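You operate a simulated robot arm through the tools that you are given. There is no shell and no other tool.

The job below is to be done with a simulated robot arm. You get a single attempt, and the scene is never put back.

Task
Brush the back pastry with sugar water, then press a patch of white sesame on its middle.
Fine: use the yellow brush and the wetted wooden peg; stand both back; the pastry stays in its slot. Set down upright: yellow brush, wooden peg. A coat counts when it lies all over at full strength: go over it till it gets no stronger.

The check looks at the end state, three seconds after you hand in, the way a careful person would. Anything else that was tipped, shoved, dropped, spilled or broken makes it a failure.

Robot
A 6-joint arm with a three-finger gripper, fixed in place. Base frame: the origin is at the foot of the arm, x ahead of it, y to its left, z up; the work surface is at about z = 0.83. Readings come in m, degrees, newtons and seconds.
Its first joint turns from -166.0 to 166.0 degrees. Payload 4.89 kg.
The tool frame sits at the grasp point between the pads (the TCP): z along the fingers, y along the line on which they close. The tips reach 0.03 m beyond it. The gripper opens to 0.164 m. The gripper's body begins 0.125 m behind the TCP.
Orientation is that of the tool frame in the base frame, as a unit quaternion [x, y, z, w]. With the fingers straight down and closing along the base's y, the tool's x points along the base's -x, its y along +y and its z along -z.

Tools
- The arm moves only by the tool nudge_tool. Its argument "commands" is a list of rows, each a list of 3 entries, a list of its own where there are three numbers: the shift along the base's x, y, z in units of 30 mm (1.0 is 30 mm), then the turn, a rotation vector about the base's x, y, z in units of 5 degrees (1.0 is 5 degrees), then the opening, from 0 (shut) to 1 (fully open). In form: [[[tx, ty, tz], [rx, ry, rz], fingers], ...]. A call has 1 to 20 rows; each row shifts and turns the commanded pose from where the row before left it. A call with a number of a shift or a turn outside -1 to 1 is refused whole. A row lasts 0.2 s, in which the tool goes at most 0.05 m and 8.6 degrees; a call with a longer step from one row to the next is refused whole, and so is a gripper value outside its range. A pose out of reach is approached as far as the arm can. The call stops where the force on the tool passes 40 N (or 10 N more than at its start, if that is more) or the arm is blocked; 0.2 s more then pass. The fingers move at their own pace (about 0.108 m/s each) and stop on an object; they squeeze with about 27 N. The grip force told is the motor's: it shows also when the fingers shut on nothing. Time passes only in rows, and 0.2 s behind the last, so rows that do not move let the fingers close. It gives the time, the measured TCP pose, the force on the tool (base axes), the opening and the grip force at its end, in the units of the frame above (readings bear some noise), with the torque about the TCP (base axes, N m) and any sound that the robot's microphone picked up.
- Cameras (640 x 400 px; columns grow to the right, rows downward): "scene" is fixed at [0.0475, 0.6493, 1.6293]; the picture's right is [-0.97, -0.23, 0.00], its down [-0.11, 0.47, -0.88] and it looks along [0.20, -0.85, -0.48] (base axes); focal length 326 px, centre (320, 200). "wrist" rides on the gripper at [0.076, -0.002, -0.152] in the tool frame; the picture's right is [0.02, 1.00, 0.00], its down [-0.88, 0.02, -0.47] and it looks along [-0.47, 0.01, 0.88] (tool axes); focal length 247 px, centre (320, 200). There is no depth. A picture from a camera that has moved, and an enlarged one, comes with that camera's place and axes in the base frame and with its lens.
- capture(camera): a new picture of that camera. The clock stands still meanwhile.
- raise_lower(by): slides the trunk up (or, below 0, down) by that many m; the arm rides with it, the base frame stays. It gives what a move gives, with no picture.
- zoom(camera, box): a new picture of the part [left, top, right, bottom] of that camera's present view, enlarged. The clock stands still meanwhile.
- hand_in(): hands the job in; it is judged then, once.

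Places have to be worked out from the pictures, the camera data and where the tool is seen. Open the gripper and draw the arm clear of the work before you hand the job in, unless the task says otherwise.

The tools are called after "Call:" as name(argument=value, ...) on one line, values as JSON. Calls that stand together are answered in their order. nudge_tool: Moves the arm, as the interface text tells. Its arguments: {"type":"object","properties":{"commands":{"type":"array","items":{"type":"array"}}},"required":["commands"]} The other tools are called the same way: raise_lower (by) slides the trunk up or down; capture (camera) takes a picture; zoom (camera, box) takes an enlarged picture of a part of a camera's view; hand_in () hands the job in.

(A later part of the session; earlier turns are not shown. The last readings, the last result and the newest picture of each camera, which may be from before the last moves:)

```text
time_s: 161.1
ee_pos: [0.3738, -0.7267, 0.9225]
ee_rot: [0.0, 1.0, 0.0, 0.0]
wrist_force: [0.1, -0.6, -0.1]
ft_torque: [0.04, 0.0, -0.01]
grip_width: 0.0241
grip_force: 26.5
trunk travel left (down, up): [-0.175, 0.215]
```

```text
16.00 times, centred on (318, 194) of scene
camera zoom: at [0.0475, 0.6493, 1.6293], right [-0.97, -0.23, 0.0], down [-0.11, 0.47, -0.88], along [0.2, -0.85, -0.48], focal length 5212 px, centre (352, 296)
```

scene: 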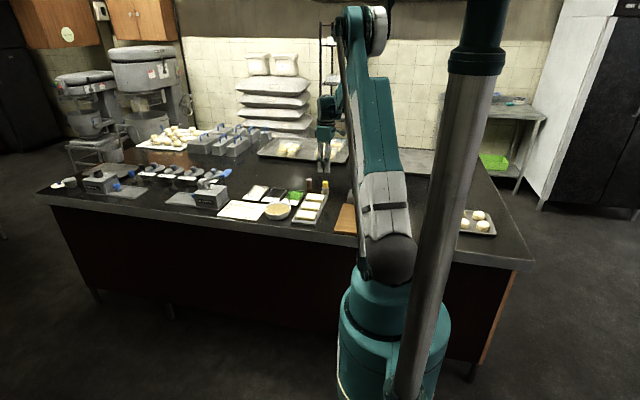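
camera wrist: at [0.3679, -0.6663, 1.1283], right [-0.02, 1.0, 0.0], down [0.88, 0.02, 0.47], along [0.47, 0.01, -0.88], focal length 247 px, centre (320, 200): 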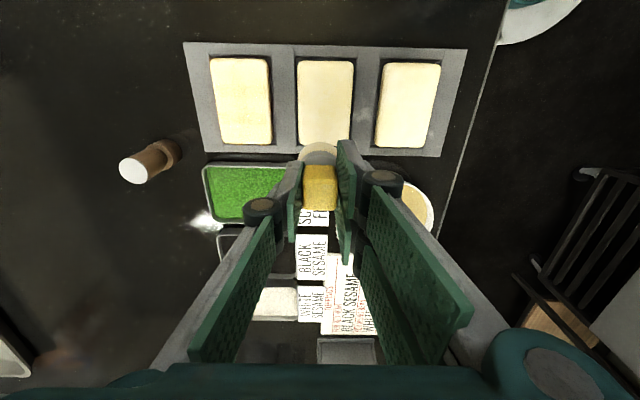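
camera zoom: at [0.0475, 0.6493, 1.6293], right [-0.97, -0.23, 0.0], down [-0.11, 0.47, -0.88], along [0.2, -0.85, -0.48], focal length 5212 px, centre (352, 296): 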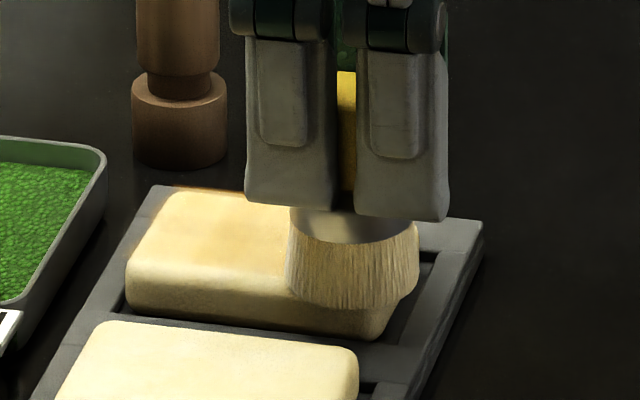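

Contact is lost on the −x row; I lower 0.9 mm and repeat it, then do the other rows.

Call:
nudge_tool(commands=[[[-0.05, 0, -0.03], [0, 0, 0], 0], [[0, -0.34, 0], [0, 0, 0], 0], [[0, -0.34, 0], [0, 0, 0], 0], [[0, -0.34, 0], [0, 0, 0], 0], [[0, -0.34, 0], [0, 0, 0], 0], [[0, 0, 0], [0, 0, 0], 0]])

Call:
nudge_tool(commands=[[[0, 0.34, 0], [0, 0, 0], 0], [[0, 0.34, 0], [0, 0, 0], 0], [[0, 0.34, 0], [0, 0, 0], 0], [[0, 0.34, 0], [0, 0, 0], 0], [[0, 0, 0], [0, 0, 0], 0]])

Call:
nudge_tool(commands=[[[0.28, 0, 0], [0, 0, 0], 0], [[0.28, 0, 0], [0, 0, 0], 0], [[0, -0.34, 0], [0, 0, 0], 0], [[0, -0.34, 0], [0, 0, 0], 0], [[0, -0.34, 0], [0, 0, 0], 0], [[0, -0.34, 0], [0, 0, 0], 0], [[0.28, 0, 0], [0, 0, 0], 0], [[0.28, 0, 0], [0, 0, 0], 0], [[0, 0.34, 0], [0, 0, 0], 0], [[0, 0.34, 0], [0, 0, 0], 0], [[0, 0.34, 0], [0, 0, 0], 0], [[0, 0.34, 0], [0, 0, 0], 0], [[0, 0, 0], [0, 0, 0], 0]])

Call:
nudge_tool(commands=[[[0.28, 0, 0], [0, 0, 0], 0], [[0.28, 0, 0], [0, 0, 0], 0], [[0, -0.34, 0], [0, 0, 0], 0], [[0, -0.34, 0], [0, 0, 0], 0], [[0, -0.34, 0], [0, 0, 0], 0], [[0, -0.34, 0], [0, 0, 0], 0], [[0.28, 0, 0], [0, 0, 0], 0], [[0.28, 0, 0], [0, 0, 0], 0], [[0, 0.34, 0], [0, 0, 0], 0], [[0, 0.34, 0], [0, 0, 0], 0], [[0, 0.34, 0], [0, 0, 0], 0], [[0, 0.34, 0], [0, 0, 0], 0], [[0, 0, 0], [0, 0, 0], 0]])

Call:
zoom(camera="scene", box=[304, 182, 332, 206])

Call:
zoom(camera="wrist", box=[190, 30, 370, 200])

```text
time_s: 162.5
ee_pos: [0.3709, -0.767, 0.9206]
ee_rot: [0.0, 1.0, -0.001, -0.001]
wrist_force: [2.2, 6.0, 25.4]
ft_torque: [0.54, -0.2, 0.04]
grip_width: 0.0241
grip_force: 26.6
trunk travel left (down, up): [-0.175, 0.215]
```

```text
time_s: 163.7
ee_pos: [0.3702, -0.7255, 0.9203]
ee_rot: [0.0, 1.0, 0.0, 0.0]
wrist_force: [-1.4, -4.0, 19.5]
ft_torque: [-0.23, -0.11, -0.08]
grip_width: 0.0243
grip_force: 27.3
trunk travel left (down, up): [-0.175, 0.215]
```

```text
time_s: 166.5
ee_pos: [0.4036, -0.7253, 0.9198]
ee_rot: [0.0, 1.0, 0.0, 0.0]
wrist_force: [-0.4, -5.7, 26.5]
ft_torque: [-0.28, -0.01, 0.0]
grip_width: 0.0241
grip_force: 26.7
trunk travel left (down, up): [-0.175, 0.215]
```

```text
time_s: 169.3
ee_pos: [0.4397, -0.7262, 0.9204]
ee_rot: [0.0, 1.0, 0.0, 0.001]
wrist_force: [0.6, -1.0, 13.7]
ft_torque: [-0.09, -0.01, 0.01]
grip_width: 0.0244
grip_force: 26.8
trunk travel left (down, up): [-0.175, 0.215]
```

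```text
16.00 times, centred on (318, 194) of scene
camera zoom: at [0.0475, 0.6493, 1.6293], right [-0.97, -0.23, 0.0], down [-0.11, 0.47, -0.88], along [0.2, -0.85, -0.48], focal length 5212 px, centre (352, 296)
```

zoom: 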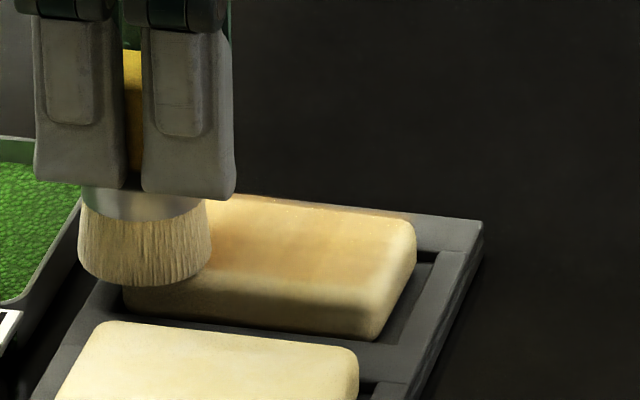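

```text
2.35 times, centred on (280, 115) of wrist
camera zoom: at [0.3623, -0.7287, 1.0727], right [-0.02, 1.0, 0.0], down [0.88, 0.02, 0.47], along [0.47, 0.01, -0.88], focal length 581 px, centre (414, 400)
```

zoom: 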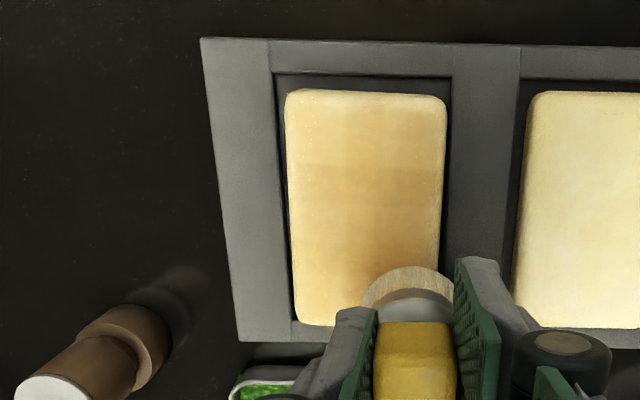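

The pattern may simply be overlapping translucent coat patches (dark middle column and two dark rows). I go back to the same viewing spot to see whether it got any stronger than before.

Call:
nudge_tool(commands=[[[0, 0, 0.4], [0, 0, 0], 0], [[0, 0, 0.7], [0, 0, 0], 0], [[0, 0, 0.7], [0, 0, 0], 0], [[0.08, 0.81, 0], [0, 0, 0], 0], [[0.08, 0.81, 0], [0, 0, 0], 0], [[0, 0, 0], [0, 0, 0], 0]])

Call:
zoom(camera="wrist", box=[200, 60, 300, 165])

Call:
zoom(camera="scene", box=[304, 188, 332, 206])

Call:
zoom(camera="wrist", box=[180, 30, 460, 180])

```text
time_s: 170.7
ee_pos: [0.4437, -0.6788, 0.9746]
ee_rot: [0.001, 1.0, 0.0, 0.0]
wrist_force: [-1.2, -0.4, -0.3]
ft_torque: [-0.04, -0.04, 0.02]
grip_width: 0.0243
grip_force: 27.2
trunk travel left (down, up): [-0.175, 0.215]
```

```text
3.81 times, centred on (250, 112) of wrist
camera zoom: at [0.3671, -0.6807, 1.1267], right [-0.02, 1.0, 0.0], down [0.88, 0.02, 0.47], along [0.47, 0.01, -0.88], focal length 941 px, centre (587, 533)
```

zoom: 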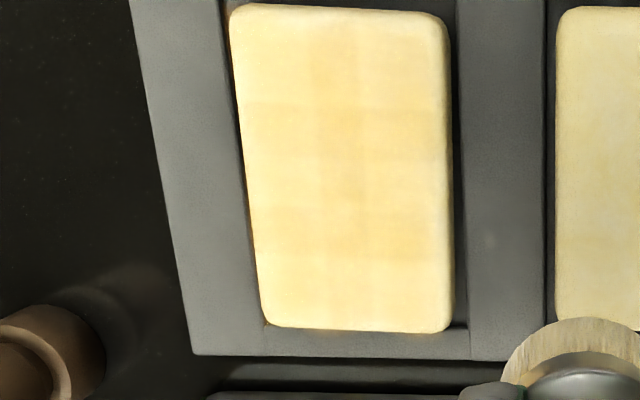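

```text
16.00 times, centred on (318, 197) of scene
camera zoom: at [0.0475, 0.6493, 1.6293], right [-0.97, -0.23, 0.0], down [-0.11, 0.47, -0.88], along [0.2, -0.85, -0.48], focal length 5212 px, centre (352, 248)
```

zoom: 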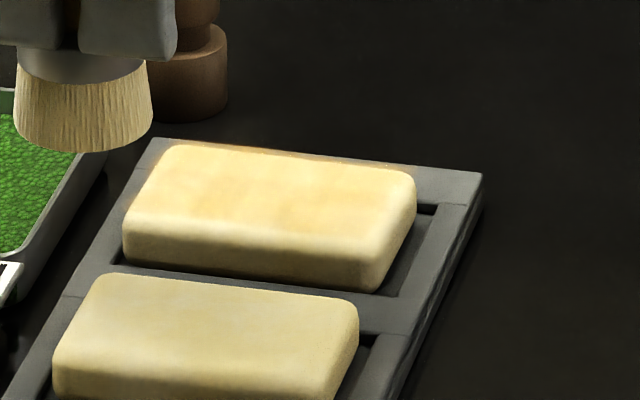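

```text
2.29 times, centred on (320, 105) of wrist
camera zoom: at [0.3671, -0.6807, 1.1267], right [-0.02, 1.0, 0.0], down [0.88, 0.02, 0.47], along [0.47, 0.01, -0.88], focal length 564 px, centre (320, 417)
```

zoom: 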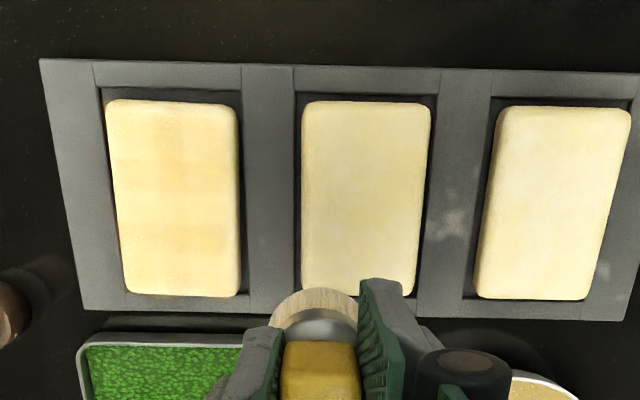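

The view is identical to the one from three dips ago — the coat gets no stronger and is uniform over the pastry. Now I take the brush back to its standing place at (0.3745,−0.844) and lower it carefully.

Call:
nudge_tool(commands=[[[-0.384, -0.918, 0], [0, 0, 0], 0], [[-0.384, -0.918, 0], [0, 0, 0], 0], [[-0.384, -0.918, 0], [0, 0, 0], 0], [[-0.384, -0.918, 0], [0, 0, 0], 0], [[-0.384, -0.918, 0], [0, 0, 0], 0], [[-0.384, -0.918, 0], [0, 0, 0], 0], [[0, 0, -0.8], [0, 0, 0], 0], [[0, 0, -0.8], [0, 0, 0], 0], [[0, 0, -0.6], [0, 0, 0], 0], [[0, 0, 0], [0, 0, 0], 0]])

Call:
zoom(camera="scene", box=[295, 165, 345, 205])

Call:
capture(camera="wrist")

```text
time_s: 172.9
ee_pos: [0.3758, -0.8428, 0.9088]
ee_rot: [0.0, 1.0, 0.0, 0.0]
wrist_force: [-1.3, -0.5, -0.2]
ft_torque: [0.02, 0.01, 0.01]
grip_width: 0.0242
grip_force: 26.9
trunk travel left (down, up): [-0.175, 0.215]
```

```text
10.00 times, centred on (320, 185) of scene
camera zoom: at [0.0475, 0.6493, 1.6293], right [-0.97, -0.23, 0.0], down [-0.11, 0.47, -0.88], along [0.2, -0.85, -0.48], focal length 3258 px, centre (320, 350)
```

zoom: 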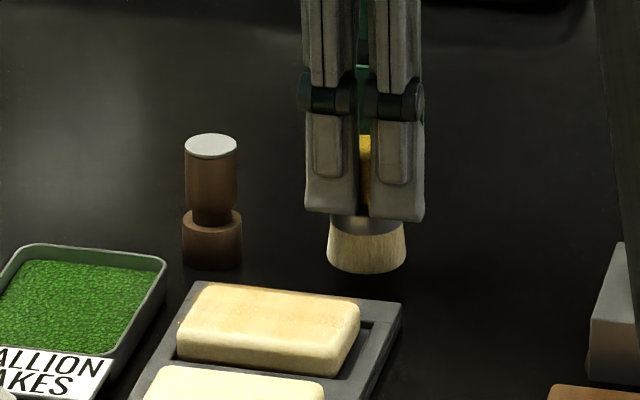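

```text
taken
camera wrist: at [0.2982, -0.8449, 1.0604], right [-0.02, 1.0, 0.0], down [0.88, 0.02, 0.47], along [0.47, 0.01, -0.88], focal length 247 px, centre (320, 200)
```

wrist: 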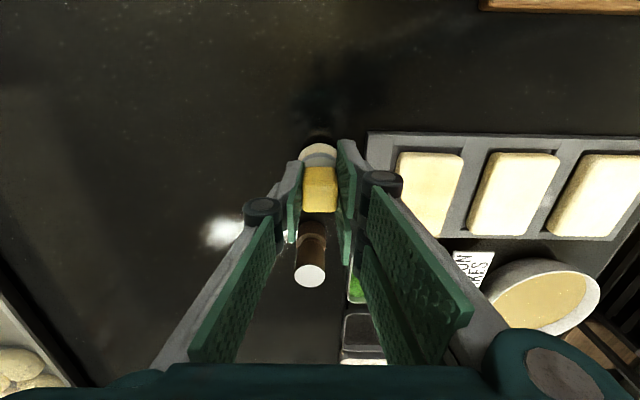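

The brush has slid ~5 mm up in the grip (fingertips now at the ferrule), so the bristles are ~15 mm above the table. I lower 13 mm, then feel for the table.

Call:
nudge_tool(commands=[[[-0.03, -0.03, -0.22], [0, 0, 0], 0], [[0, 0, -0.2], [0, 0, 0], 0], [[0, 0, 0], [0, 0, 0], 0]])

Call:
nudge_tool(commands=[[[0, 0, -0.03], [0, 0, 0], 0], [[0, 0, 0], [0, 0, 0], 0]])

Call:
nudge_tool(commands=[[[0, 0, -0.025], [0, 0, 0], 0], [[0, 0, 0], [0, 0, 0], 0]])

Call:
zoom(camera="scene", box=[295, 165, 345, 205])

```text
time_s: 173.7
ee_pos: [0.3741, -0.8433, 0.8949]
ee_rot: [0.0, 1.0, 0.0, 0.0]
wrist_force: [0.3, 0.5, -1.3]
ft_torque: [0.01, 0.03, 0.0]
grip_width: 0.0241
grip_force: 26.9
trunk travel left (down, up): [-0.175, 0.215]
```

```text
time_s: 174.3
ee_pos: [0.374, -0.8437, 0.8947]
ee_rot: [0.0, 1.0, 0.0, -0.001]
wrist_force: [0.4, -0.1, 0.0]
ft_torque: [-0.01, -0.03, 0.01]
grip_width: 0.0242
grip_force: 27.1
trunk travel left (down, up): [-0.175, 0.215]
```

```text
time_s: 174.9
ee_pos: [0.3743, -0.8438, 0.8928]
ee_rot: [0.001, 1.0, 0.0, 0.001]
wrist_force: [0.1, -0.9, -0.7]
ft_torque: [0.0, 0.03, 0.04]
grip_width: 0.0245
grip_force: 27.0
trunk travel left (down, up): [-0.175, 0.215]
```

```text
10.00 times, centred on (320, 185) of scene
camera zoom: at [0.0475, 0.6493, 1.6293], right [-0.97, -0.23, 0.0], down [-0.11, 0.47, -0.88], along [0.2, -0.85, -0.48], focal length 3258 px, centre (320, 350)
```

zoom: 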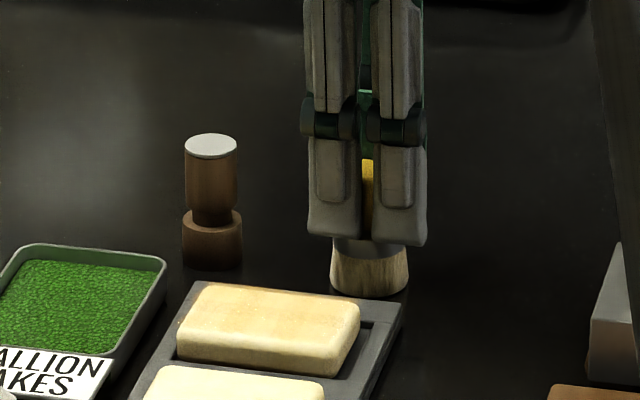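

Call:
nudge_tool(commands=[[[0, 0, -0.025], [0, 0, 0], 0], [[0, 0, 0], [0, 0, 0], 0]])

Call:
nudge_tool(commands=[[[0, 0, -0.025], [0, 0, 0], 0], [[0, 0, 0], [0, 0, 0], 0]])

```text
time_s: 175.5
ee_pos: [0.3734, -0.8441, 0.8936]
ee_rot: [0.0, 1.0, 0.0, 0.0]
wrist_force: [-0.2, 0.6, -0.3]
ft_torque: [0.02, 0.01, -0.01]
grip_width: 0.0243
grip_force: 26.8
trunk travel left (down, up): [-0.175, 0.215]
```

```text
time_s: 176.1
ee_pos: [0.3741, -0.8453, 0.8937]
ee_rot: [0.001, 1.0, 0.001, 0.0]
wrist_force: [2.2, -2.5, 8.9]
ft_torque: [-0.06, -0.17, -0.03]
grip_width: 0.0241
grip_force: 27.1
trunk travel left (down, up): [-0.175, 0.215]
```

The bristles are on the table (9 N). I release by opening slowly, then check before rising.

Call:
nudge_tool(commands=[[[0, 0, 0], [0, 0, 0], 0.18], [[0, 0, 0], [0, 0, 0], 0.25], [[0, 0, 0], [0, 0, 0], 0.38], [[0, 0, 0], [0, 0, 0], 0.38]])

Call:
zoom(camera="scene", box=[295, 165, 345, 205])

Call:
zoom(camera="wrist", box=[240, 110, 400, 250])

```text
time_s: 177.1
ee_pos: [0.3734, -0.8442, 0.8915]
ee_rot: [0.0, 1.0, 0.0, 0.0]
wrist_force: [0.5, 0.0, -0.4]
ft_torque: [-0.02, 0.01, -0.03]
grip_width: 0.0624
grip_force: 0.0
trunk travel left (down, up): [-0.175, 0.215]
```

```text
10.00 times, centred on (320, 185) of scene
camera zoom: at [0.0475, 0.6493, 1.6293], right [-0.97, -0.23, 0.0], down [-0.11, 0.47, -0.88], along [0.2, -0.85, -0.48], focal length 3258 px, centre (320, 350)
```

zoom: 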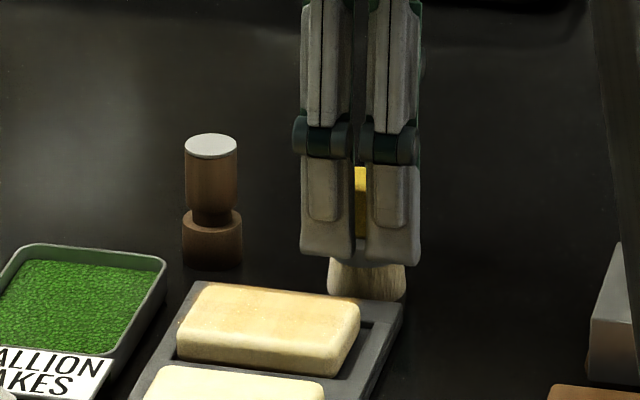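

```text
2.86 times, centred on (320, 180) of wrist
camera zoom: at [0.2964, -0.8458, 1.0447], right [-0.02, 1.0, 0.0], down [0.88, 0.02, 0.47], along [0.47, 0.01, -0.88], focal length 706 px, centre (320, 257)
```

zoom: 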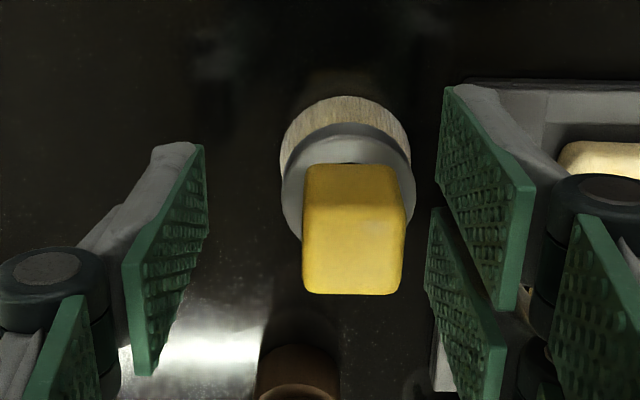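

The brush stands free and upright. I rise straight up and check it.

Call:
nudge_tool(commands=[[[0, 0, 0.5], [0, 0, 0], 0.4], [[0, 0, 0.9], [0, 0, 0], 0.4], [[0, 0, 0.9], [0, 0, 0], 0.4], [[0, 0, 0.9], [0, 0, 0], 0.4], [[0, 0, 0], [0, 0, 0], 0.4]])

Call:
zoom(camera="scene", box=[295, 165, 345, 205])

Call:
zoom(camera="wrist", box=[240, 80, 480, 260])

```text
time_s: 178.3
ee_pos: [0.3735, -0.8449, 0.9866]
ee_rot: [0.0, 1.0, 0.0, 0.0]
wrist_force: [-0.9, 0.0, -0.7]
ft_torque: [-0.02, -0.03, 0.0]
grip_width: 0.0655
grip_force: 0.0
trunk travel left (down, up): [-0.175, 0.215]
```

```text
10.00 times, centred on (320, 185) of scene
camera zoom: at [0.0475, 0.6493, 1.6293], right [-0.97, -0.23, 0.0], down [-0.11, 0.47, -0.88], along [0.2, -0.85, -0.48], focal length 3258 px, centre (320, 350)
```

zoom: 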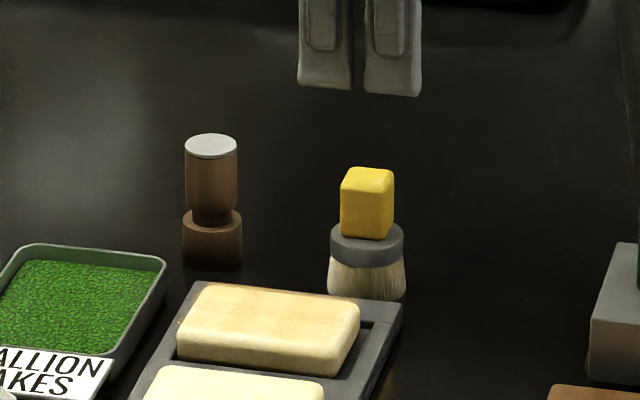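

```text
2.22 times, centred on (360, 170) of wrist
camera zoom: at [0.2971, -0.8468, 1.1397], right [-0.02, 1.0, 0.0], down [0.88, 0.02, 0.47], along [0.47, 0.01, -0.88], focal length 549 px, centre (231, 267)
```

zoom: 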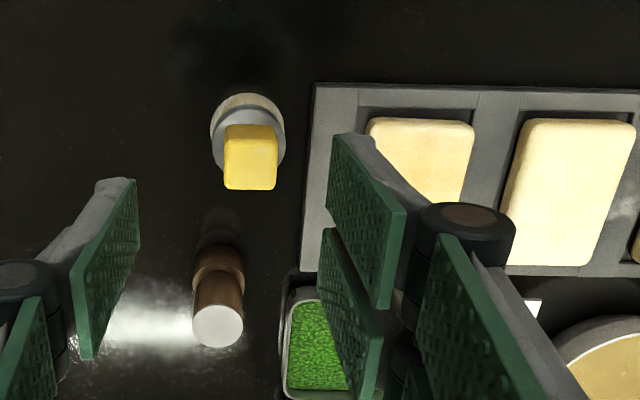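

The brush stands upright in its place. Next the peg at about (0.460,−0.850), ~65 mm tall with a wider foot (top of foot ≈ z 0.85). I hover over it to refine.

Call:
nudge_tool(commands=[[[0.96, -0.05, 0], [0, 0, 0], 0.4], [[0.96, -0.06, 0], [0, 0, 0], 0.4], [[0.96, -0.06, 0], [0, 0, 0], 0.4], [[0, 0, -0.8], [0, 0, 0], 0.4], [[0, 0, -0.6], [0, 0, 0], 0.4], [[0, 0, 0], [0, 0, 0], 0.4]])

Call:
capture(camera="wrist")

Call:
zoom(camera="scene", box=[285, 160, 335, 200])

```text
time_s: 179.7
ee_pos: [0.4578, -0.8498, 0.9469]
ee_rot: [0.0, 1.0, 0.0, 0.0]
wrist_force: [1.2, 0.0, 0.1]
ft_torque: [0.0, 0.01, 0.0]
grip_width: 0.0655
grip_force: 0.1
trunk travel left (down, up): [-0.175, 0.215]
```

```text
taken
camera wrist: at [0.3821, -0.8519, 1.0992], right [-0.02, 1.0, 0.0], down [0.88, 0.02, 0.47], along [0.47, 0.01, -0.88], focal length 247 px, centre (320, 200)
```

wrist: 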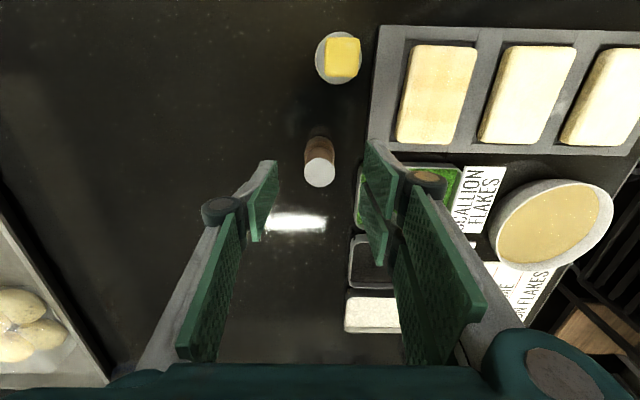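

```text
10.00 times, centred on (310, 180) of scene
camera zoom: at [0.0475, 0.6493, 1.6293], right [-0.97, -0.23, 0.0], down [-0.11, 0.47, -0.88], along [0.2, -0.85, -0.48], focal length 3258 px, centre (420, 400)
```

zoom: 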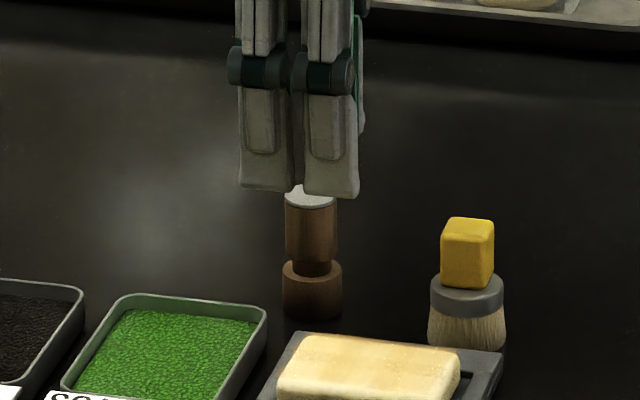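

The peg axis is about (0.4625,−0.850). I narrow the opening to 49 mm (clear of the scallion tray), shift +4 mm in x and lower to TCP z ≈ 0.888.

Call:
nudge_tool(commands=[[[0.12, 0, 0], [0, 0, 0], 0.3], [[0, 0, 0], [0, 0, 0], 0.3], [[0, 0, -0.7], [0, 0, 0], 0.3], [[0, 0, -0.7], [0, 0, 0], 0.3], [[0, 0, -0.4], [0, 0, 0], 0.3], [[0, 0, -0.16], [0, 0, 0], 0.3], [[0, 0, 0], [0, 0, 0], 0.3]])

Call:
zoom(camera="wrist", box=[240, 100, 400, 260])

Call:
zoom(camera="scene", box=[285, 160, 335, 200])

```text
time_s: 181.3
ee_pos: [0.4632, -0.8499, 0.8881]
ee_rot: [0.0, 1.0, 0.0, 0.0]
wrist_force: [0.3, -0.2, -0.4]
ft_torque: [-0.05, 0.01, 0.01]
grip_width: 0.0489
grip_force: 0.1
trunk travel left (down, up): [-0.175, 0.215]
```

```text
2.50 times, centred on (320, 180) of wrist
camera zoom: at [0.3862, -0.8522, 1.0401], right [-0.02, 1.0, 0.0], down [0.88, 0.02, 0.47], along [0.47, 0.01, -0.88], focal length 617 px, centre (320, 250)
```

zoom: 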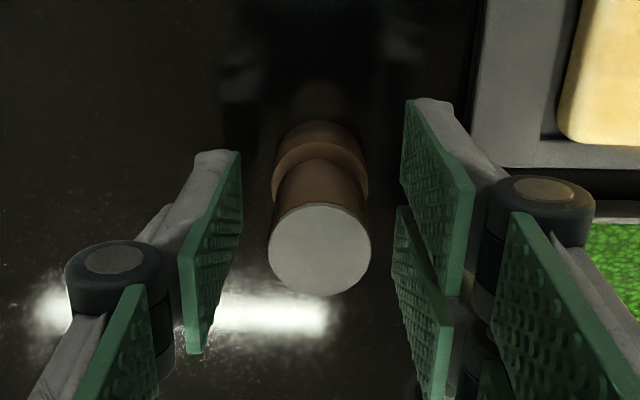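

```text
10.00 times, centred on (310, 180) of scene
camera zoom: at [0.0475, 0.6493, 1.6293], right [-0.97, -0.23, 0.0], down [-0.11, 0.47, -0.88], along [0.2, -0.85, -0.48], focal length 3258 px, centre (420, 400)
```

zoom: 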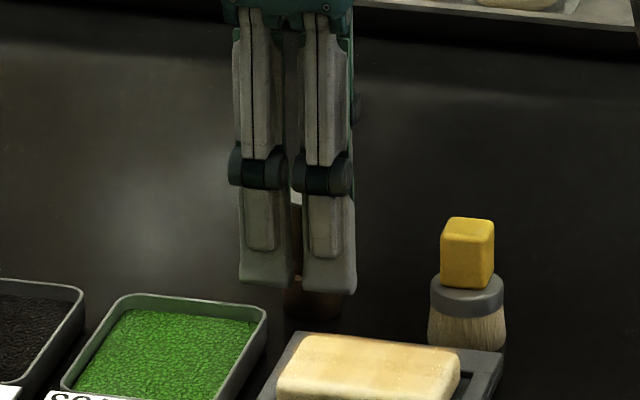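

The peg is centred between the fingers. I close on its upper body.

Call:
nudge_tool(commands=[[[0, 0, 0], [0, 0, 0], 0.2], [[0, 0, 0], [0, 0, 0], 0.1], [[0, 0, 0], [0, 0, 0], 0.0], [[0, 0, 0], [0, 0, 0], 0.0], [[0, 0, 0], [0, 0, 0], 0.0]])

Call:
zoom(camera="wrist", box=[240, 100, 400, 260])

Call:
zoom(camera="scene", box=[285, 160, 335, 200])

```text
time_s: 182.5
ee_pos: [0.463, -0.8511, 0.8879]
ee_rot: [0.0, 1.0, 0.0, 0.0]
wrist_force: [-0.5, 0.7, -0.5]
ft_torque: [-0.01, 0.02, 0.0]
grip_width: 0.0253
grip_force: 26.8
trunk travel left (down, up): [-0.175, 0.215]
```

```text
2.50 times, centred on (320, 180) of wrist
camera zoom: at [0.3862, -0.8521, 1.0403], right [-0.02, 1.0, 0.0], down [0.88, 0.02, 0.47], along [0.47, 0.01, -0.88], focal length 617 px, centre (320, 250)
```

zoom: 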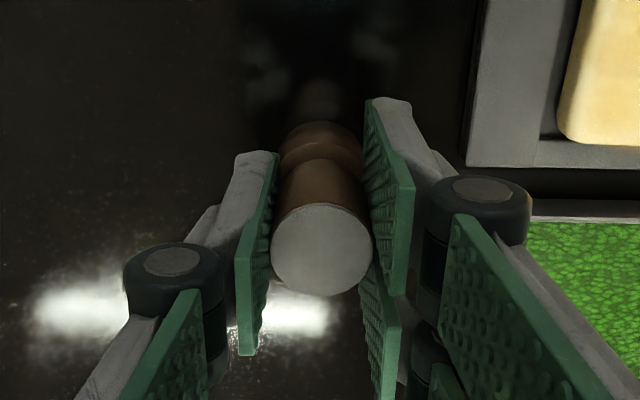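

```text
10.00 times, centred on (310, 180) of scene
camera zoom: at [0.0475, 0.6493, 1.6293], right [-0.97, -0.23, 0.0], down [-0.11, 0.47, -0.88], along [0.2, -0.85, -0.48], focal length 3258 px, centre (420, 400)
```

zoom: 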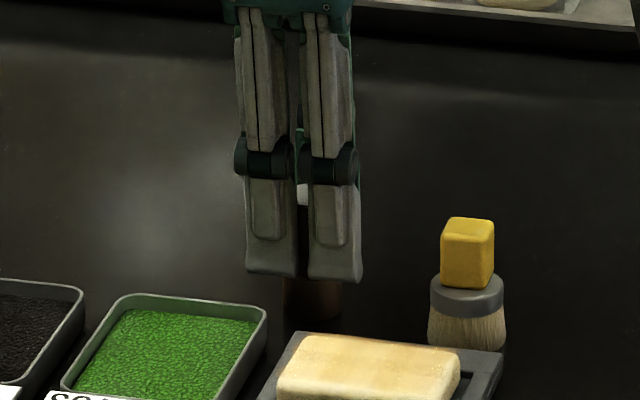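

Peg gripped (25 mm). I lift it and carry it over the bowl.

Call:
nudge_tool(commands=[[[0, 0, 0.5], [0, 0, 0], 0], [[0, 0, 0.9], [0, 0, 0], 0], [[0, 0, 0.9], [0, 0, 0], 0], [[0, 0, 0.77], [0, 0, 0], 0], [[0.27, 1.0, 0], [0, 0, 0], 0], [[0.27, 1.0, 0], [0, 0, 0], 0], [[0.27, 1.0, 0], [0, 0, 0], 0], [[0.27, 1.0, 0], [0, 0, 0], 0], [[0.27, 1.0, 0], [0, 0, 0], 0], [[0.27, 1.0, 0], [0, 0, 0], 0], [[0.27, 1.0, 0], [0, 0, 0], 0], [[0.27, 1.0, 0], [0, 0, 0], 0], [[0.27, 1.0, 0], [0, 0, 0], 0], [[0, 0, 0], [0, 0, 0], 0]])

Call:
zoom(camera="scene", box=[250, 155, 340, 215])

Call:
capture(camera="wrist")

```text
time_s: 185.5
ee_pos: [0.5358, -0.5783, 0.9795]
ee_rot: [0.0, 1.0, -0.001, -0.001]
wrist_force: [0.0, 0.1, -0.4]
ft_torque: [0.04, 0.01, 0.02]
grip_width: 0.0253
grip_force: 27.0
trunk travel left (down, up): [-0.175, 0.215]
```

```text
6.67 times, centred on (295, 185) of scene
camera zoom: at [0.0475, 0.6493, 1.6293], right [-0.97, -0.23, 0.0], down [-0.11, 0.47, -0.88], along [0.2, -0.85, -0.48], focal length 2172 px, centre (487, 300)
```

zoom: 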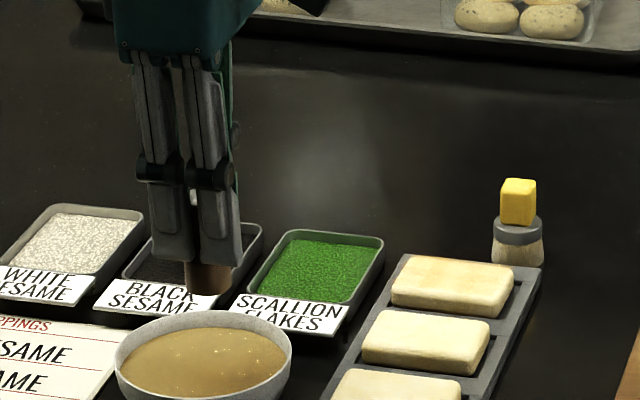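

```text
taken
camera wrist: at [0.458, -0.5807, 1.1319], right [-0.02, 1.0, 0.0], down [0.88, 0.02, 0.47], along [0.47, 0.01, -0.88], focal length 247 px, centre (320, 200)
```

wrist: 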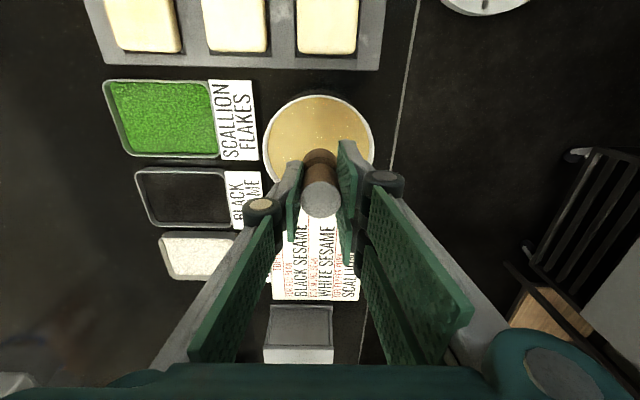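

The peg hangs over the bowl. I lower it to just above the liquid, then feel for contact.

Call:
nudge_tool(commands=[[[0, -0.06, -0.7], [0, 0, 0], 0], [[0, 0, -0.7], [0, 0, 0], 0], [[0, 0, -0.5], [0, 0, 0], 0], [[0, 0, -0.25], [0, 0, 0], 0], [[0, 0, 0], [0, 0, 0], 0]])

Call:
nudge_tool(commands=[[[0, 0, -0.05], [0, 0, 0], 0], [[0, 0, -0.04], [0, 0, 0], 0], [[0, 0, 0], [0, 0, 0], 0]])

Call:
zoom(camera="scene", box=[250, 180, 310, 225])

```text
time_s: 186.7
ee_pos: [0.5372, -0.5796, 0.9131]
ee_rot: [0.0, 1.0, 0.0, 0.0]
wrist_force: [0.1, 0.2, -1.0]
ft_torque: [0.01, 0.03, -0.01]
grip_width: 0.0248
grip_force: 27.0
trunk travel left (down, up): [-0.175, 0.215]
```

```text
time_s: 187.5
ee_pos: [0.5354, -0.5809, 0.9103]
ee_rot: [0.0, 1.0, 0.0, 0.0]
wrist_force: [-0.3, -0.2, 0.5]
ft_torque: [-0.04, -0.01, -0.01]
grip_width: 0.0252
grip_force: 27.2
trunk travel left (down, up): [-0.175, 0.215]
```

```text
8.89 times, centred on (280, 202) of scene
camera zoom: at [0.0475, 0.6493, 1.6293], right [-0.97, -0.23, 0.0], down [-0.11, 0.47, -0.88], along [0.2, -0.85, -0.48], focal length 2896 px, centre (676, 178)
```

zoom: 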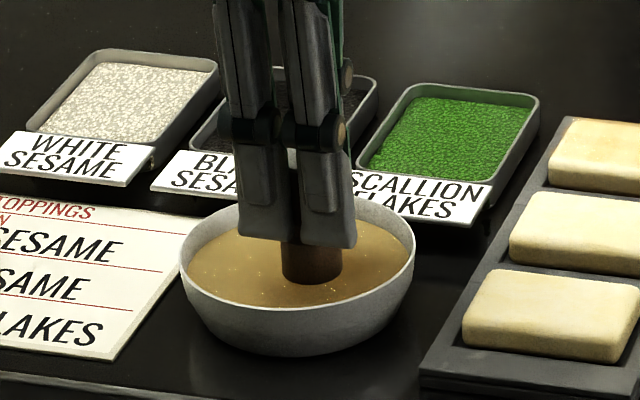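

Call:
nudge_tool(commands=[[[0, 0, -0.03], [0, 0, 0], 0], [[0, 0, 0], [0, 0, 0], 0]])

Call:
nudge_tool(commands=[[[0, 0, -0.03], [0, 0, 0], 0], [[0, 0, 0], [0, 0, 0], 0]])

```text
time_s: 188.1
ee_pos: [0.5359, -0.5798, 0.9116]
ee_rot: [0.0, 1.0, 0.001, -0.001]
wrist_force: [-0.1, -0.1, 12.6]
ft_torque: [0.01, 0.02, 0.02]
grip_width: 0.0251
grip_force: 27.4
trunk travel left (down, up): [-0.175, 0.215]
```

```text
time_s: 188.7
ee_pos: [0.5376, -0.5796, 0.9109]
ee_rot: [0.0, 1.0, 0.0, 0.0]
wrist_force: [-0.2, -3.6, 23.7]
ft_torque: [-0.14, 0.01, 0.02]
grip_width: 0.0251
grip_force: 26.9
trunk travel left (down, up): [-0.175, 0.215]
```

Contact made (24 N). I dwell a moment, raise and look at the peg's foot.

Call:
nudge_tool(commands=[[[0, 0, 0], [0, 0, 0], 0], [[0, 0, 0], [0, 0, 0], 0], [[0, 0, 0.2], [0, 0, 0], 0], [[0, 0, 0.7], [0, 0, 0], 0], [[0, 0, 0.8], [0, 0, 0], 0], [[0, 0, 0.6], [0, 0, 0], 0], [[0, 0, 0], [0, 0, 0], 0]])

Call:
zoom(camera="scene", box=[250, 165, 310, 210])

Call:
zoom(camera="wrist", box=[270, 110, 370, 230])

```text
time_s: 190.3
ee_pos: [0.5363, -0.5797, 0.9789]
ee_rot: [0.001, 1.0, -0.001, -0.001]
wrist_force: [0.0, 0.5, -0.6]
ft_torque: [-0.03, -0.02, -0.02]
grip_width: 0.025
grip_force: 26.9
trunk travel left (down, up): [-0.175, 0.215]
```

```text
8.89 times, centred on (280, 188) of scene
camera zoom: at [0.0475, 0.6493, 1.6293], right [-0.97, -0.23, 0.0], down [-0.11, 0.47, -0.88], along [0.2, -0.85, -0.48], focal length 2896 px, centre (676, 311)
```

zoom: 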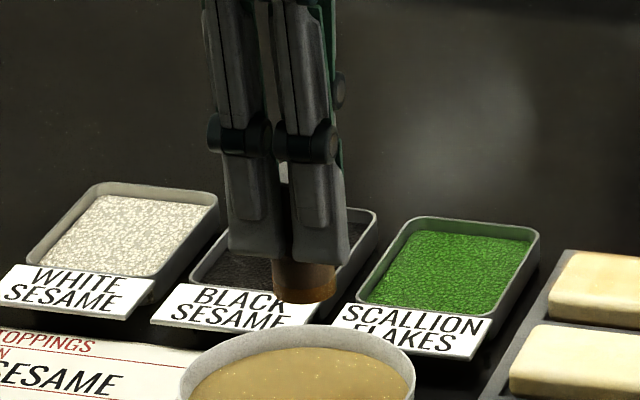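

```text
3.33 times, centred on (320, 170) of wrist
camera zoom: at [0.459, -0.5822, 1.1318], right [-0.02, 1.0, 0.0], down [0.88, 0.02, 0.47], along [0.47, 0.01, -0.88], focal length 823 px, centre (320, 300)
```

zoom: 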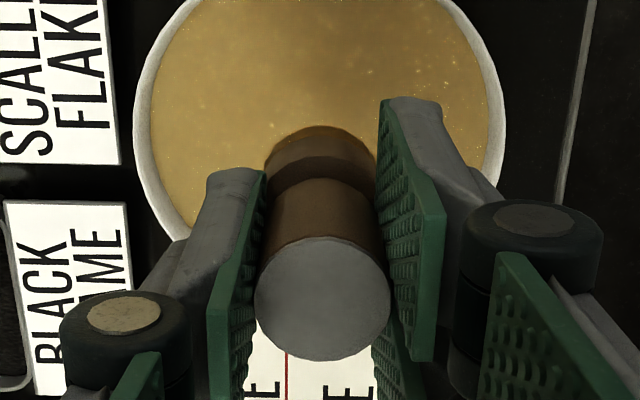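

The foot is wet (amber rim). I carry the peg to above the white sesame tray.

Call:
nudge_tool(commands=[[[0.944, -0.889, 0], [0, 0, 0], 0], [[0.944, -0.889, 0], [0, 0, 0], 0], [[0.944, -0.889, 0], [0, 0, 0], 0], [[0.944, -0.889, 0], [0, 0, 0], 0], [[0.944, -0.889, 0], [0, 0, 0], 0], [[0.944, -0.889, 0], [0, 0, 0], 0], [[0, 0, 0], [0, 0, 0], 0]])

Call:
capture(camera="wrist")

Call:
zoom(camera="scene", box=[220, 155, 310, 215])

```text
time_s: 191.9
ee_pos: [0.707, -0.7445, 0.9771]
ee_rot: [0.0, 1.0, 0.0, 0.0]
wrist_force: [-0.2, -0.6, -0.6]
ft_torque: [0.08, 0.04, 0.04]
grip_width: 0.0251
grip_force: 27.4
trunk travel left (down, up): [-0.175, 0.215]
```

```text
taken
camera wrist: at [0.6301, -0.7462, 1.1302], right [-0.02, 1.0, 0.0], down [0.88, 0.02, 0.47], along [0.47, 0.01, -0.88], focal length 247 px, centre (320, 200)
```

wrist: 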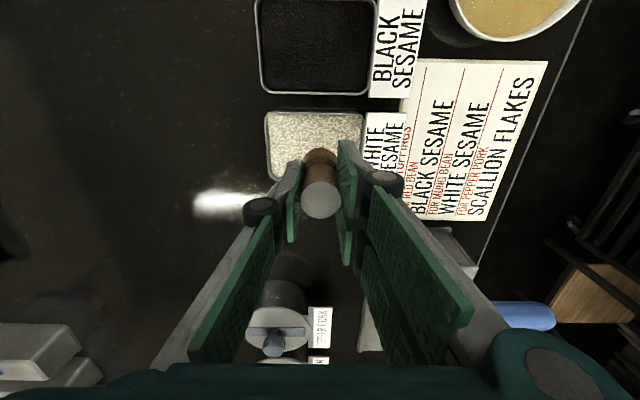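

```text
6.67 times, centred on (265, 185) of scene
camera zoom: at [0.0475, 0.6493, 1.6293], right [-0.97, -0.23, 0.0], down [-0.11, 0.47, -0.88], along [0.2, -0.85, -0.48], focal length 2172 px, centre (687, 300)
```

zoom: 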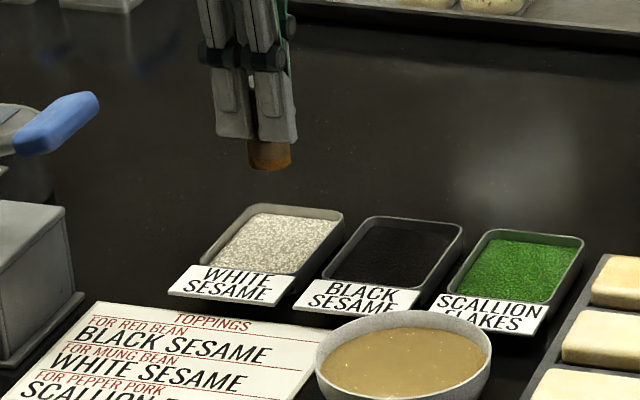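

The foot glistens amber. The peg sits above the tray at (0.707,−0.745); I lower toward the seeds in stages.

Call:
nudge_tool(commands=[[[0, 0, -0.8], [0, 0, 0], 0], [[0, 0, -0.8], [0, 0, 0], 0], [[0, 0, -0.5], [0, 0, 0], 0], [[0, 0, -0.2], [0, 0, 0], 0], [[0, 0, 0], [0, 0, 0], 0]])

Call:
zoom(camera="scene", box=[230, 170, 290, 215])

Call:
zoom(camera="wrist", box=[220, 80, 420, 240])

```text
time_s: 193.1
ee_pos: [0.7067, -0.7423, 0.9094]
ee_rot: [0.0, 1.0, 0.0, 0.0]
wrist_force: [0.4, 0.1, -0.2]
ft_torque: [0.01, 0.02, 0.03]
grip_width: 0.0251
grip_force: 27.2
trunk travel left (down, up): [-0.175, 0.215]
```

```text
8.89 times, centred on (260, 192) of scene
camera zoom: at [0.0475, 0.6493, 1.6293], right [-0.97, -0.23, 0.0], down [-0.11, 0.47, -0.88], along [0.2, -0.85, -0.48], focal length 2896 px, centre (853, 267)
```

zoom: 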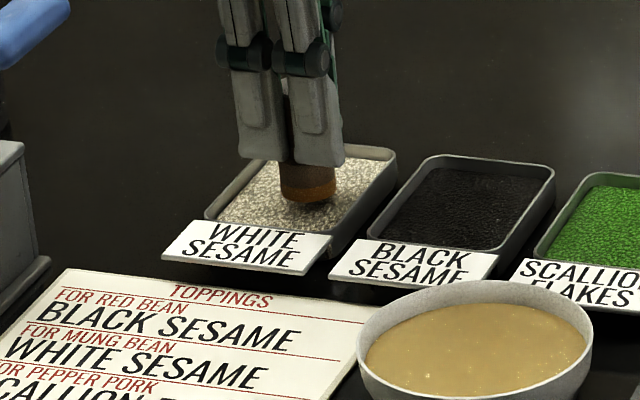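

```text
2.50 times, centred on (320, 160) of wrist
camera zoom: at [0.6292, -0.7449, 1.062], right [-0.02, 1.0, 0.0], down [0.88, 0.02, 0.47], along [0.47, 0.01, -0.88], focal length 617 px, centre (320, 300)
```

zoom: 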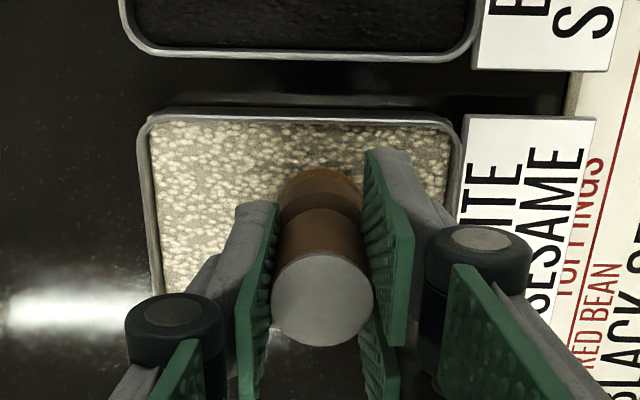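

Call:
nudge_tool(commands=[[[0, 0, -0.1], [0, 0, 0], 0], [[0, 0, -0.1], [0, 0, 0], 0], [[0, 0, 0], [0, 0, 0], 0]])

Call:
nudge_tool(commands=[[[0, 0, -0.06], [0, 0, 0], 0], [[0, 0, 0], [0, 0, 0], 0]])

Call:
zoom(camera="scene", box=[230, 170, 290, 215])

```text
time_s: 193.9
ee_pos: [0.7061, -0.7407, 0.9025]
ee_rot: [0.0, 1.0, 0.0, 0.0]
wrist_force: [-0.1, 0.0, -0.3]
ft_torque: [0.02, 0.03, -0.03]
grip_width: 0.0253
grip_force: 27.1
trunk travel left (down, up): [-0.175, 0.215]
```

```text
time_s: 194.5
ee_pos: [0.7059, -0.7401, 0.9017]
ee_rot: [0.0, 1.0, 0.0, 0.001]
wrist_force: [0.3, 0.4, 0.2]
ft_torque: [-0.05, 0.0, 0.0]
grip_width: 0.025
grip_force: 26.9
trunk travel left (down, up): [-0.175, 0.215]
```

```text
8.89 times, centred on (260, 192) of scene
camera zoom: at [0.0475, 0.6493, 1.6293], right [-0.97, -0.23, 0.0], down [-0.11, 0.47, -0.88], along [0.2, -0.85, -0.48], focal length 2896 px, centre (853, 267)
```

zoom: 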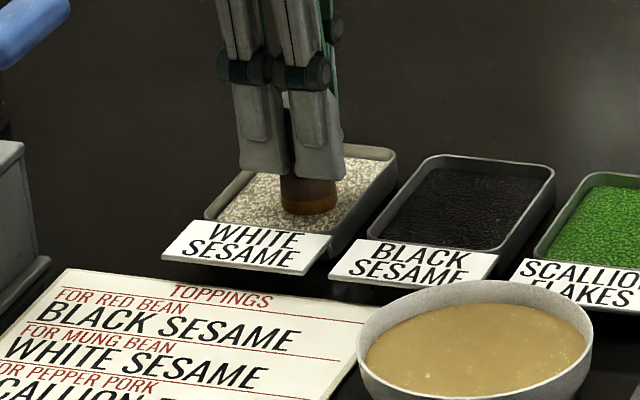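

The arm is at its reach limit there (drifting inward a few mm). I pull the command back by ~5 mm toward the base, still well inside the tray, and continue down gently.

Call:
nudge_tool(commands=[[[-0.15, 0.15, 0], [0, 0, 0], 0], [[0, 0, -0.05], [0, 0, 0], 0], [[0, 0, 0], [0, 0, 0], 0]])

Call:
nudge_tool(commands=[[[0, 0, -0.05], [0, 0, 0], 0], [[0, 0, 0], [0, 0, 0], 0]])

Call:
nudge_tool(commands=[[[0, 0, -0.04], [0, 0, 0], 0], [[0, 0, 0], [0, 0, 0], 0]])

Call:
zoom(camera="scene", box=[230, 170, 290, 215])

```text
time_s: 195.3
ee_pos: [0.7012, -0.7359, 0.9011]
ee_rot: [0.001, 1.0, 0.0, 0.0]
wrist_force: [3.4, -4.1, 17.4]
ft_torque: [-0.11, -0.17, -0.03]
grip_width: 0.0252
grip_force: 26.9
trunk travel left (down, up): [-0.175, 0.215]
```

```text
time_s: 195.9
ee_pos: [0.7014, -0.7352, 0.9]
ee_rot: [0.001, 1.0, 0.0, 0.0]
wrist_force: [4.4, -1.1, 26.7]
ft_torque: [-0.03, -0.18, 0.02]
grip_width: 0.0253
grip_force: 26.7
trunk travel left (down, up): [-0.175, 0.215]
```

```text
time_s: 196.5
ee_pos: [0.7017, -0.7368, 0.8984]
ee_rot: [0.0, 1.0, 0.0, -0.001]
wrist_force: [-1.1, 0.1, 24.5]
ft_torque: [0.06, 0.1, 0.0]
grip_width: 0.0251
grip_force: 26.6
trunk travel left (down, up): [-0.175, 0.215]
```

```text
8.89 times, centred on (260, 192) of scene
camera zoom: at [0.0475, 0.6493, 1.6293], right [-0.97, -0.23, 0.0], down [-0.11, 0.47, -0.88], along [0.2, -0.85, -0.48], focal length 2896 px, centre (853, 267)
```

zoom: 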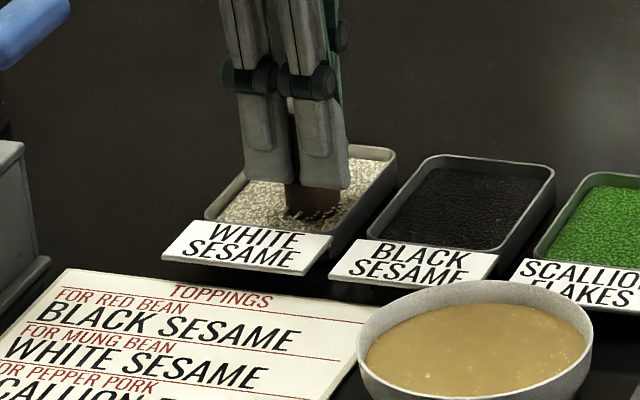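

Contact with the seeds (25 N), and seeds appear to cling to the foot. I raise straight up and inspect.

Call:
nudge_tool(commands=[[[0, 0, 0], [0, 0, 0], 0], [[0, 0, 0.1], [0, 0, 0], 0], [[0, 0, 0.4], [0, 0, 0], 0], [[0, 0, 0.8], [0, 0, 0], 0], [[0, 0, 0.8], [0, 0, 0], 0], [[0, 0, 0.5], [0, 0, 0], 0], [[0, 0, 0], [0, 0, 0], 0]])

Call:
zoom(camera="scene", box=[230, 160, 290, 205])

Call:
zoom(camera="wrist", box=[220, 80, 420, 240])

```text
time_s: 198.1
ee_pos: [0.7006, -0.7361, 0.9758]
ee_rot: [0.0, 1.0, 0.0, 0.0]
wrist_force: [-1.1, 0.5, 0.5]
ft_torque: [-0.03, -0.03, -0.01]
grip_width: 0.0251
grip_force: 27.3
trunk travel left (down, up): [-0.175, 0.215]
```

```text
8.89 times, centred on (260, 182) of scene
camera zoom: at [0.0475, 0.6493, 1.6293], right [-0.97, -0.23, 0.0], down [-0.11, 0.47, -0.88], along [0.2, -0.85, -0.48], focal length 2896 px, centre (853, 356)
```

zoom: 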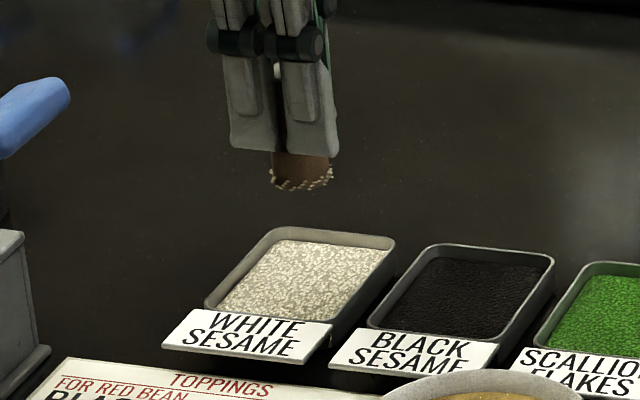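

```text
2.50 times, centred on (320, 160) of wrist
camera zoom: at [0.6243, -0.7386, 1.1278], right [-0.02, 1.0, 0.0], down [0.88, 0.02, 0.47], along [0.47, 0.01, -0.88], focal length 617 px, centre (320, 300)
```

zoom: 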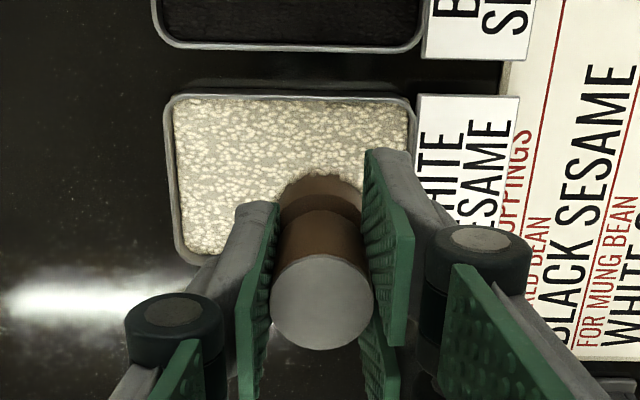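

A ring of white seeds clings to the foot. I carry it over to the middle of the back pastry at (0.404,−0.745).

Call:
nudge_tool(commands=[[[-0.989, -0.03, 0], [0, 0, 0], 0], [[-0.989, -0.03, 0], [0, 0, 0], 0], [[-0.989, -0.03, 0], [0, 0, 0], 0], [[-0.989, -0.03, 0], [0, 0, 0], 0], [[-0.989, -0.03, 0], [0, 0, 0], 0], [[-0.989, -0.03, 0], [0, 0, 0], 0], [[-0.989, -0.03, 0], [0, 0, 0], 0], [[-0.989, -0.03, 0], [0, 0, 0], 0], [[-0.989, -0.03, 0], [0, 0, 0], 0], [[-0.989, -0.03, 0], [0, 0, 0], 0], [[0, 0, 0], [0, 0, 0], 0]])

Call:
capture(camera="wrist")

Call:
zoom(camera="scene", box=[290, 165, 345, 210])

```text
time_s: 200.5
ee_pos: [0.4044, -0.7468, 0.9782]
ee_rot: [0.0, 1.0, 0.0, 0.0]
wrist_force: [-0.4, 0.6, -0.7]
ft_torque: [-0.03, -0.07, 0.0]
grip_width: 0.0249
grip_force: 27.2
trunk travel left (down, up): [-0.175, 0.215]
```

```text
taken
camera wrist: at [0.3271, -0.7489, 1.13], right [-0.02, 1.0, 0.0], down [0.88, 0.02, 0.47], along [0.47, 0.01, -0.88], focal length 247 px, centre (320, 200)
```

wrist: 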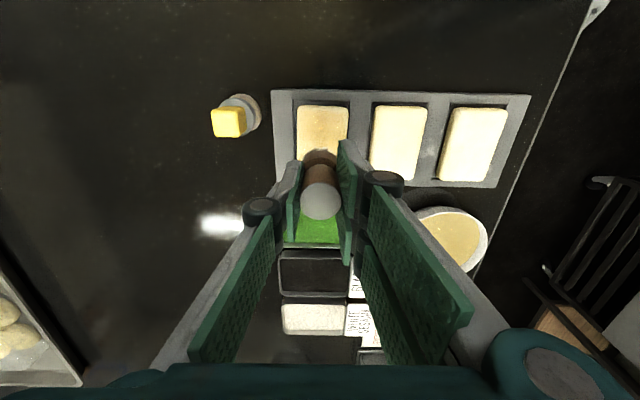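

```text
8.89 times, centred on (318, 188) of scene
camera zoom: at [0.0475, 0.6493, 1.6293], right [-0.97, -0.23, 0.0], down [-0.11, 0.47, -0.88], along [0.2, -0.85, -0.48], focal length 2896 px, centre (342, 311)
```

zoom: 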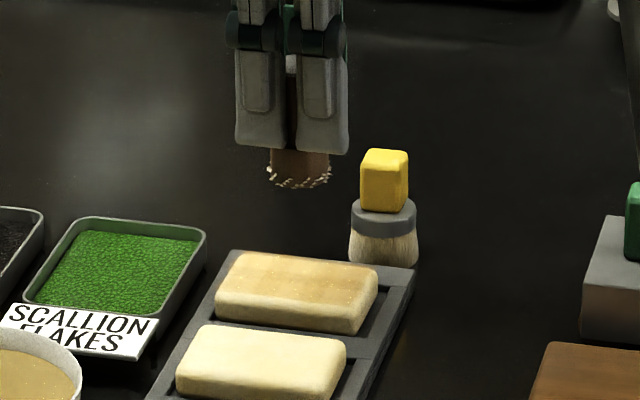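

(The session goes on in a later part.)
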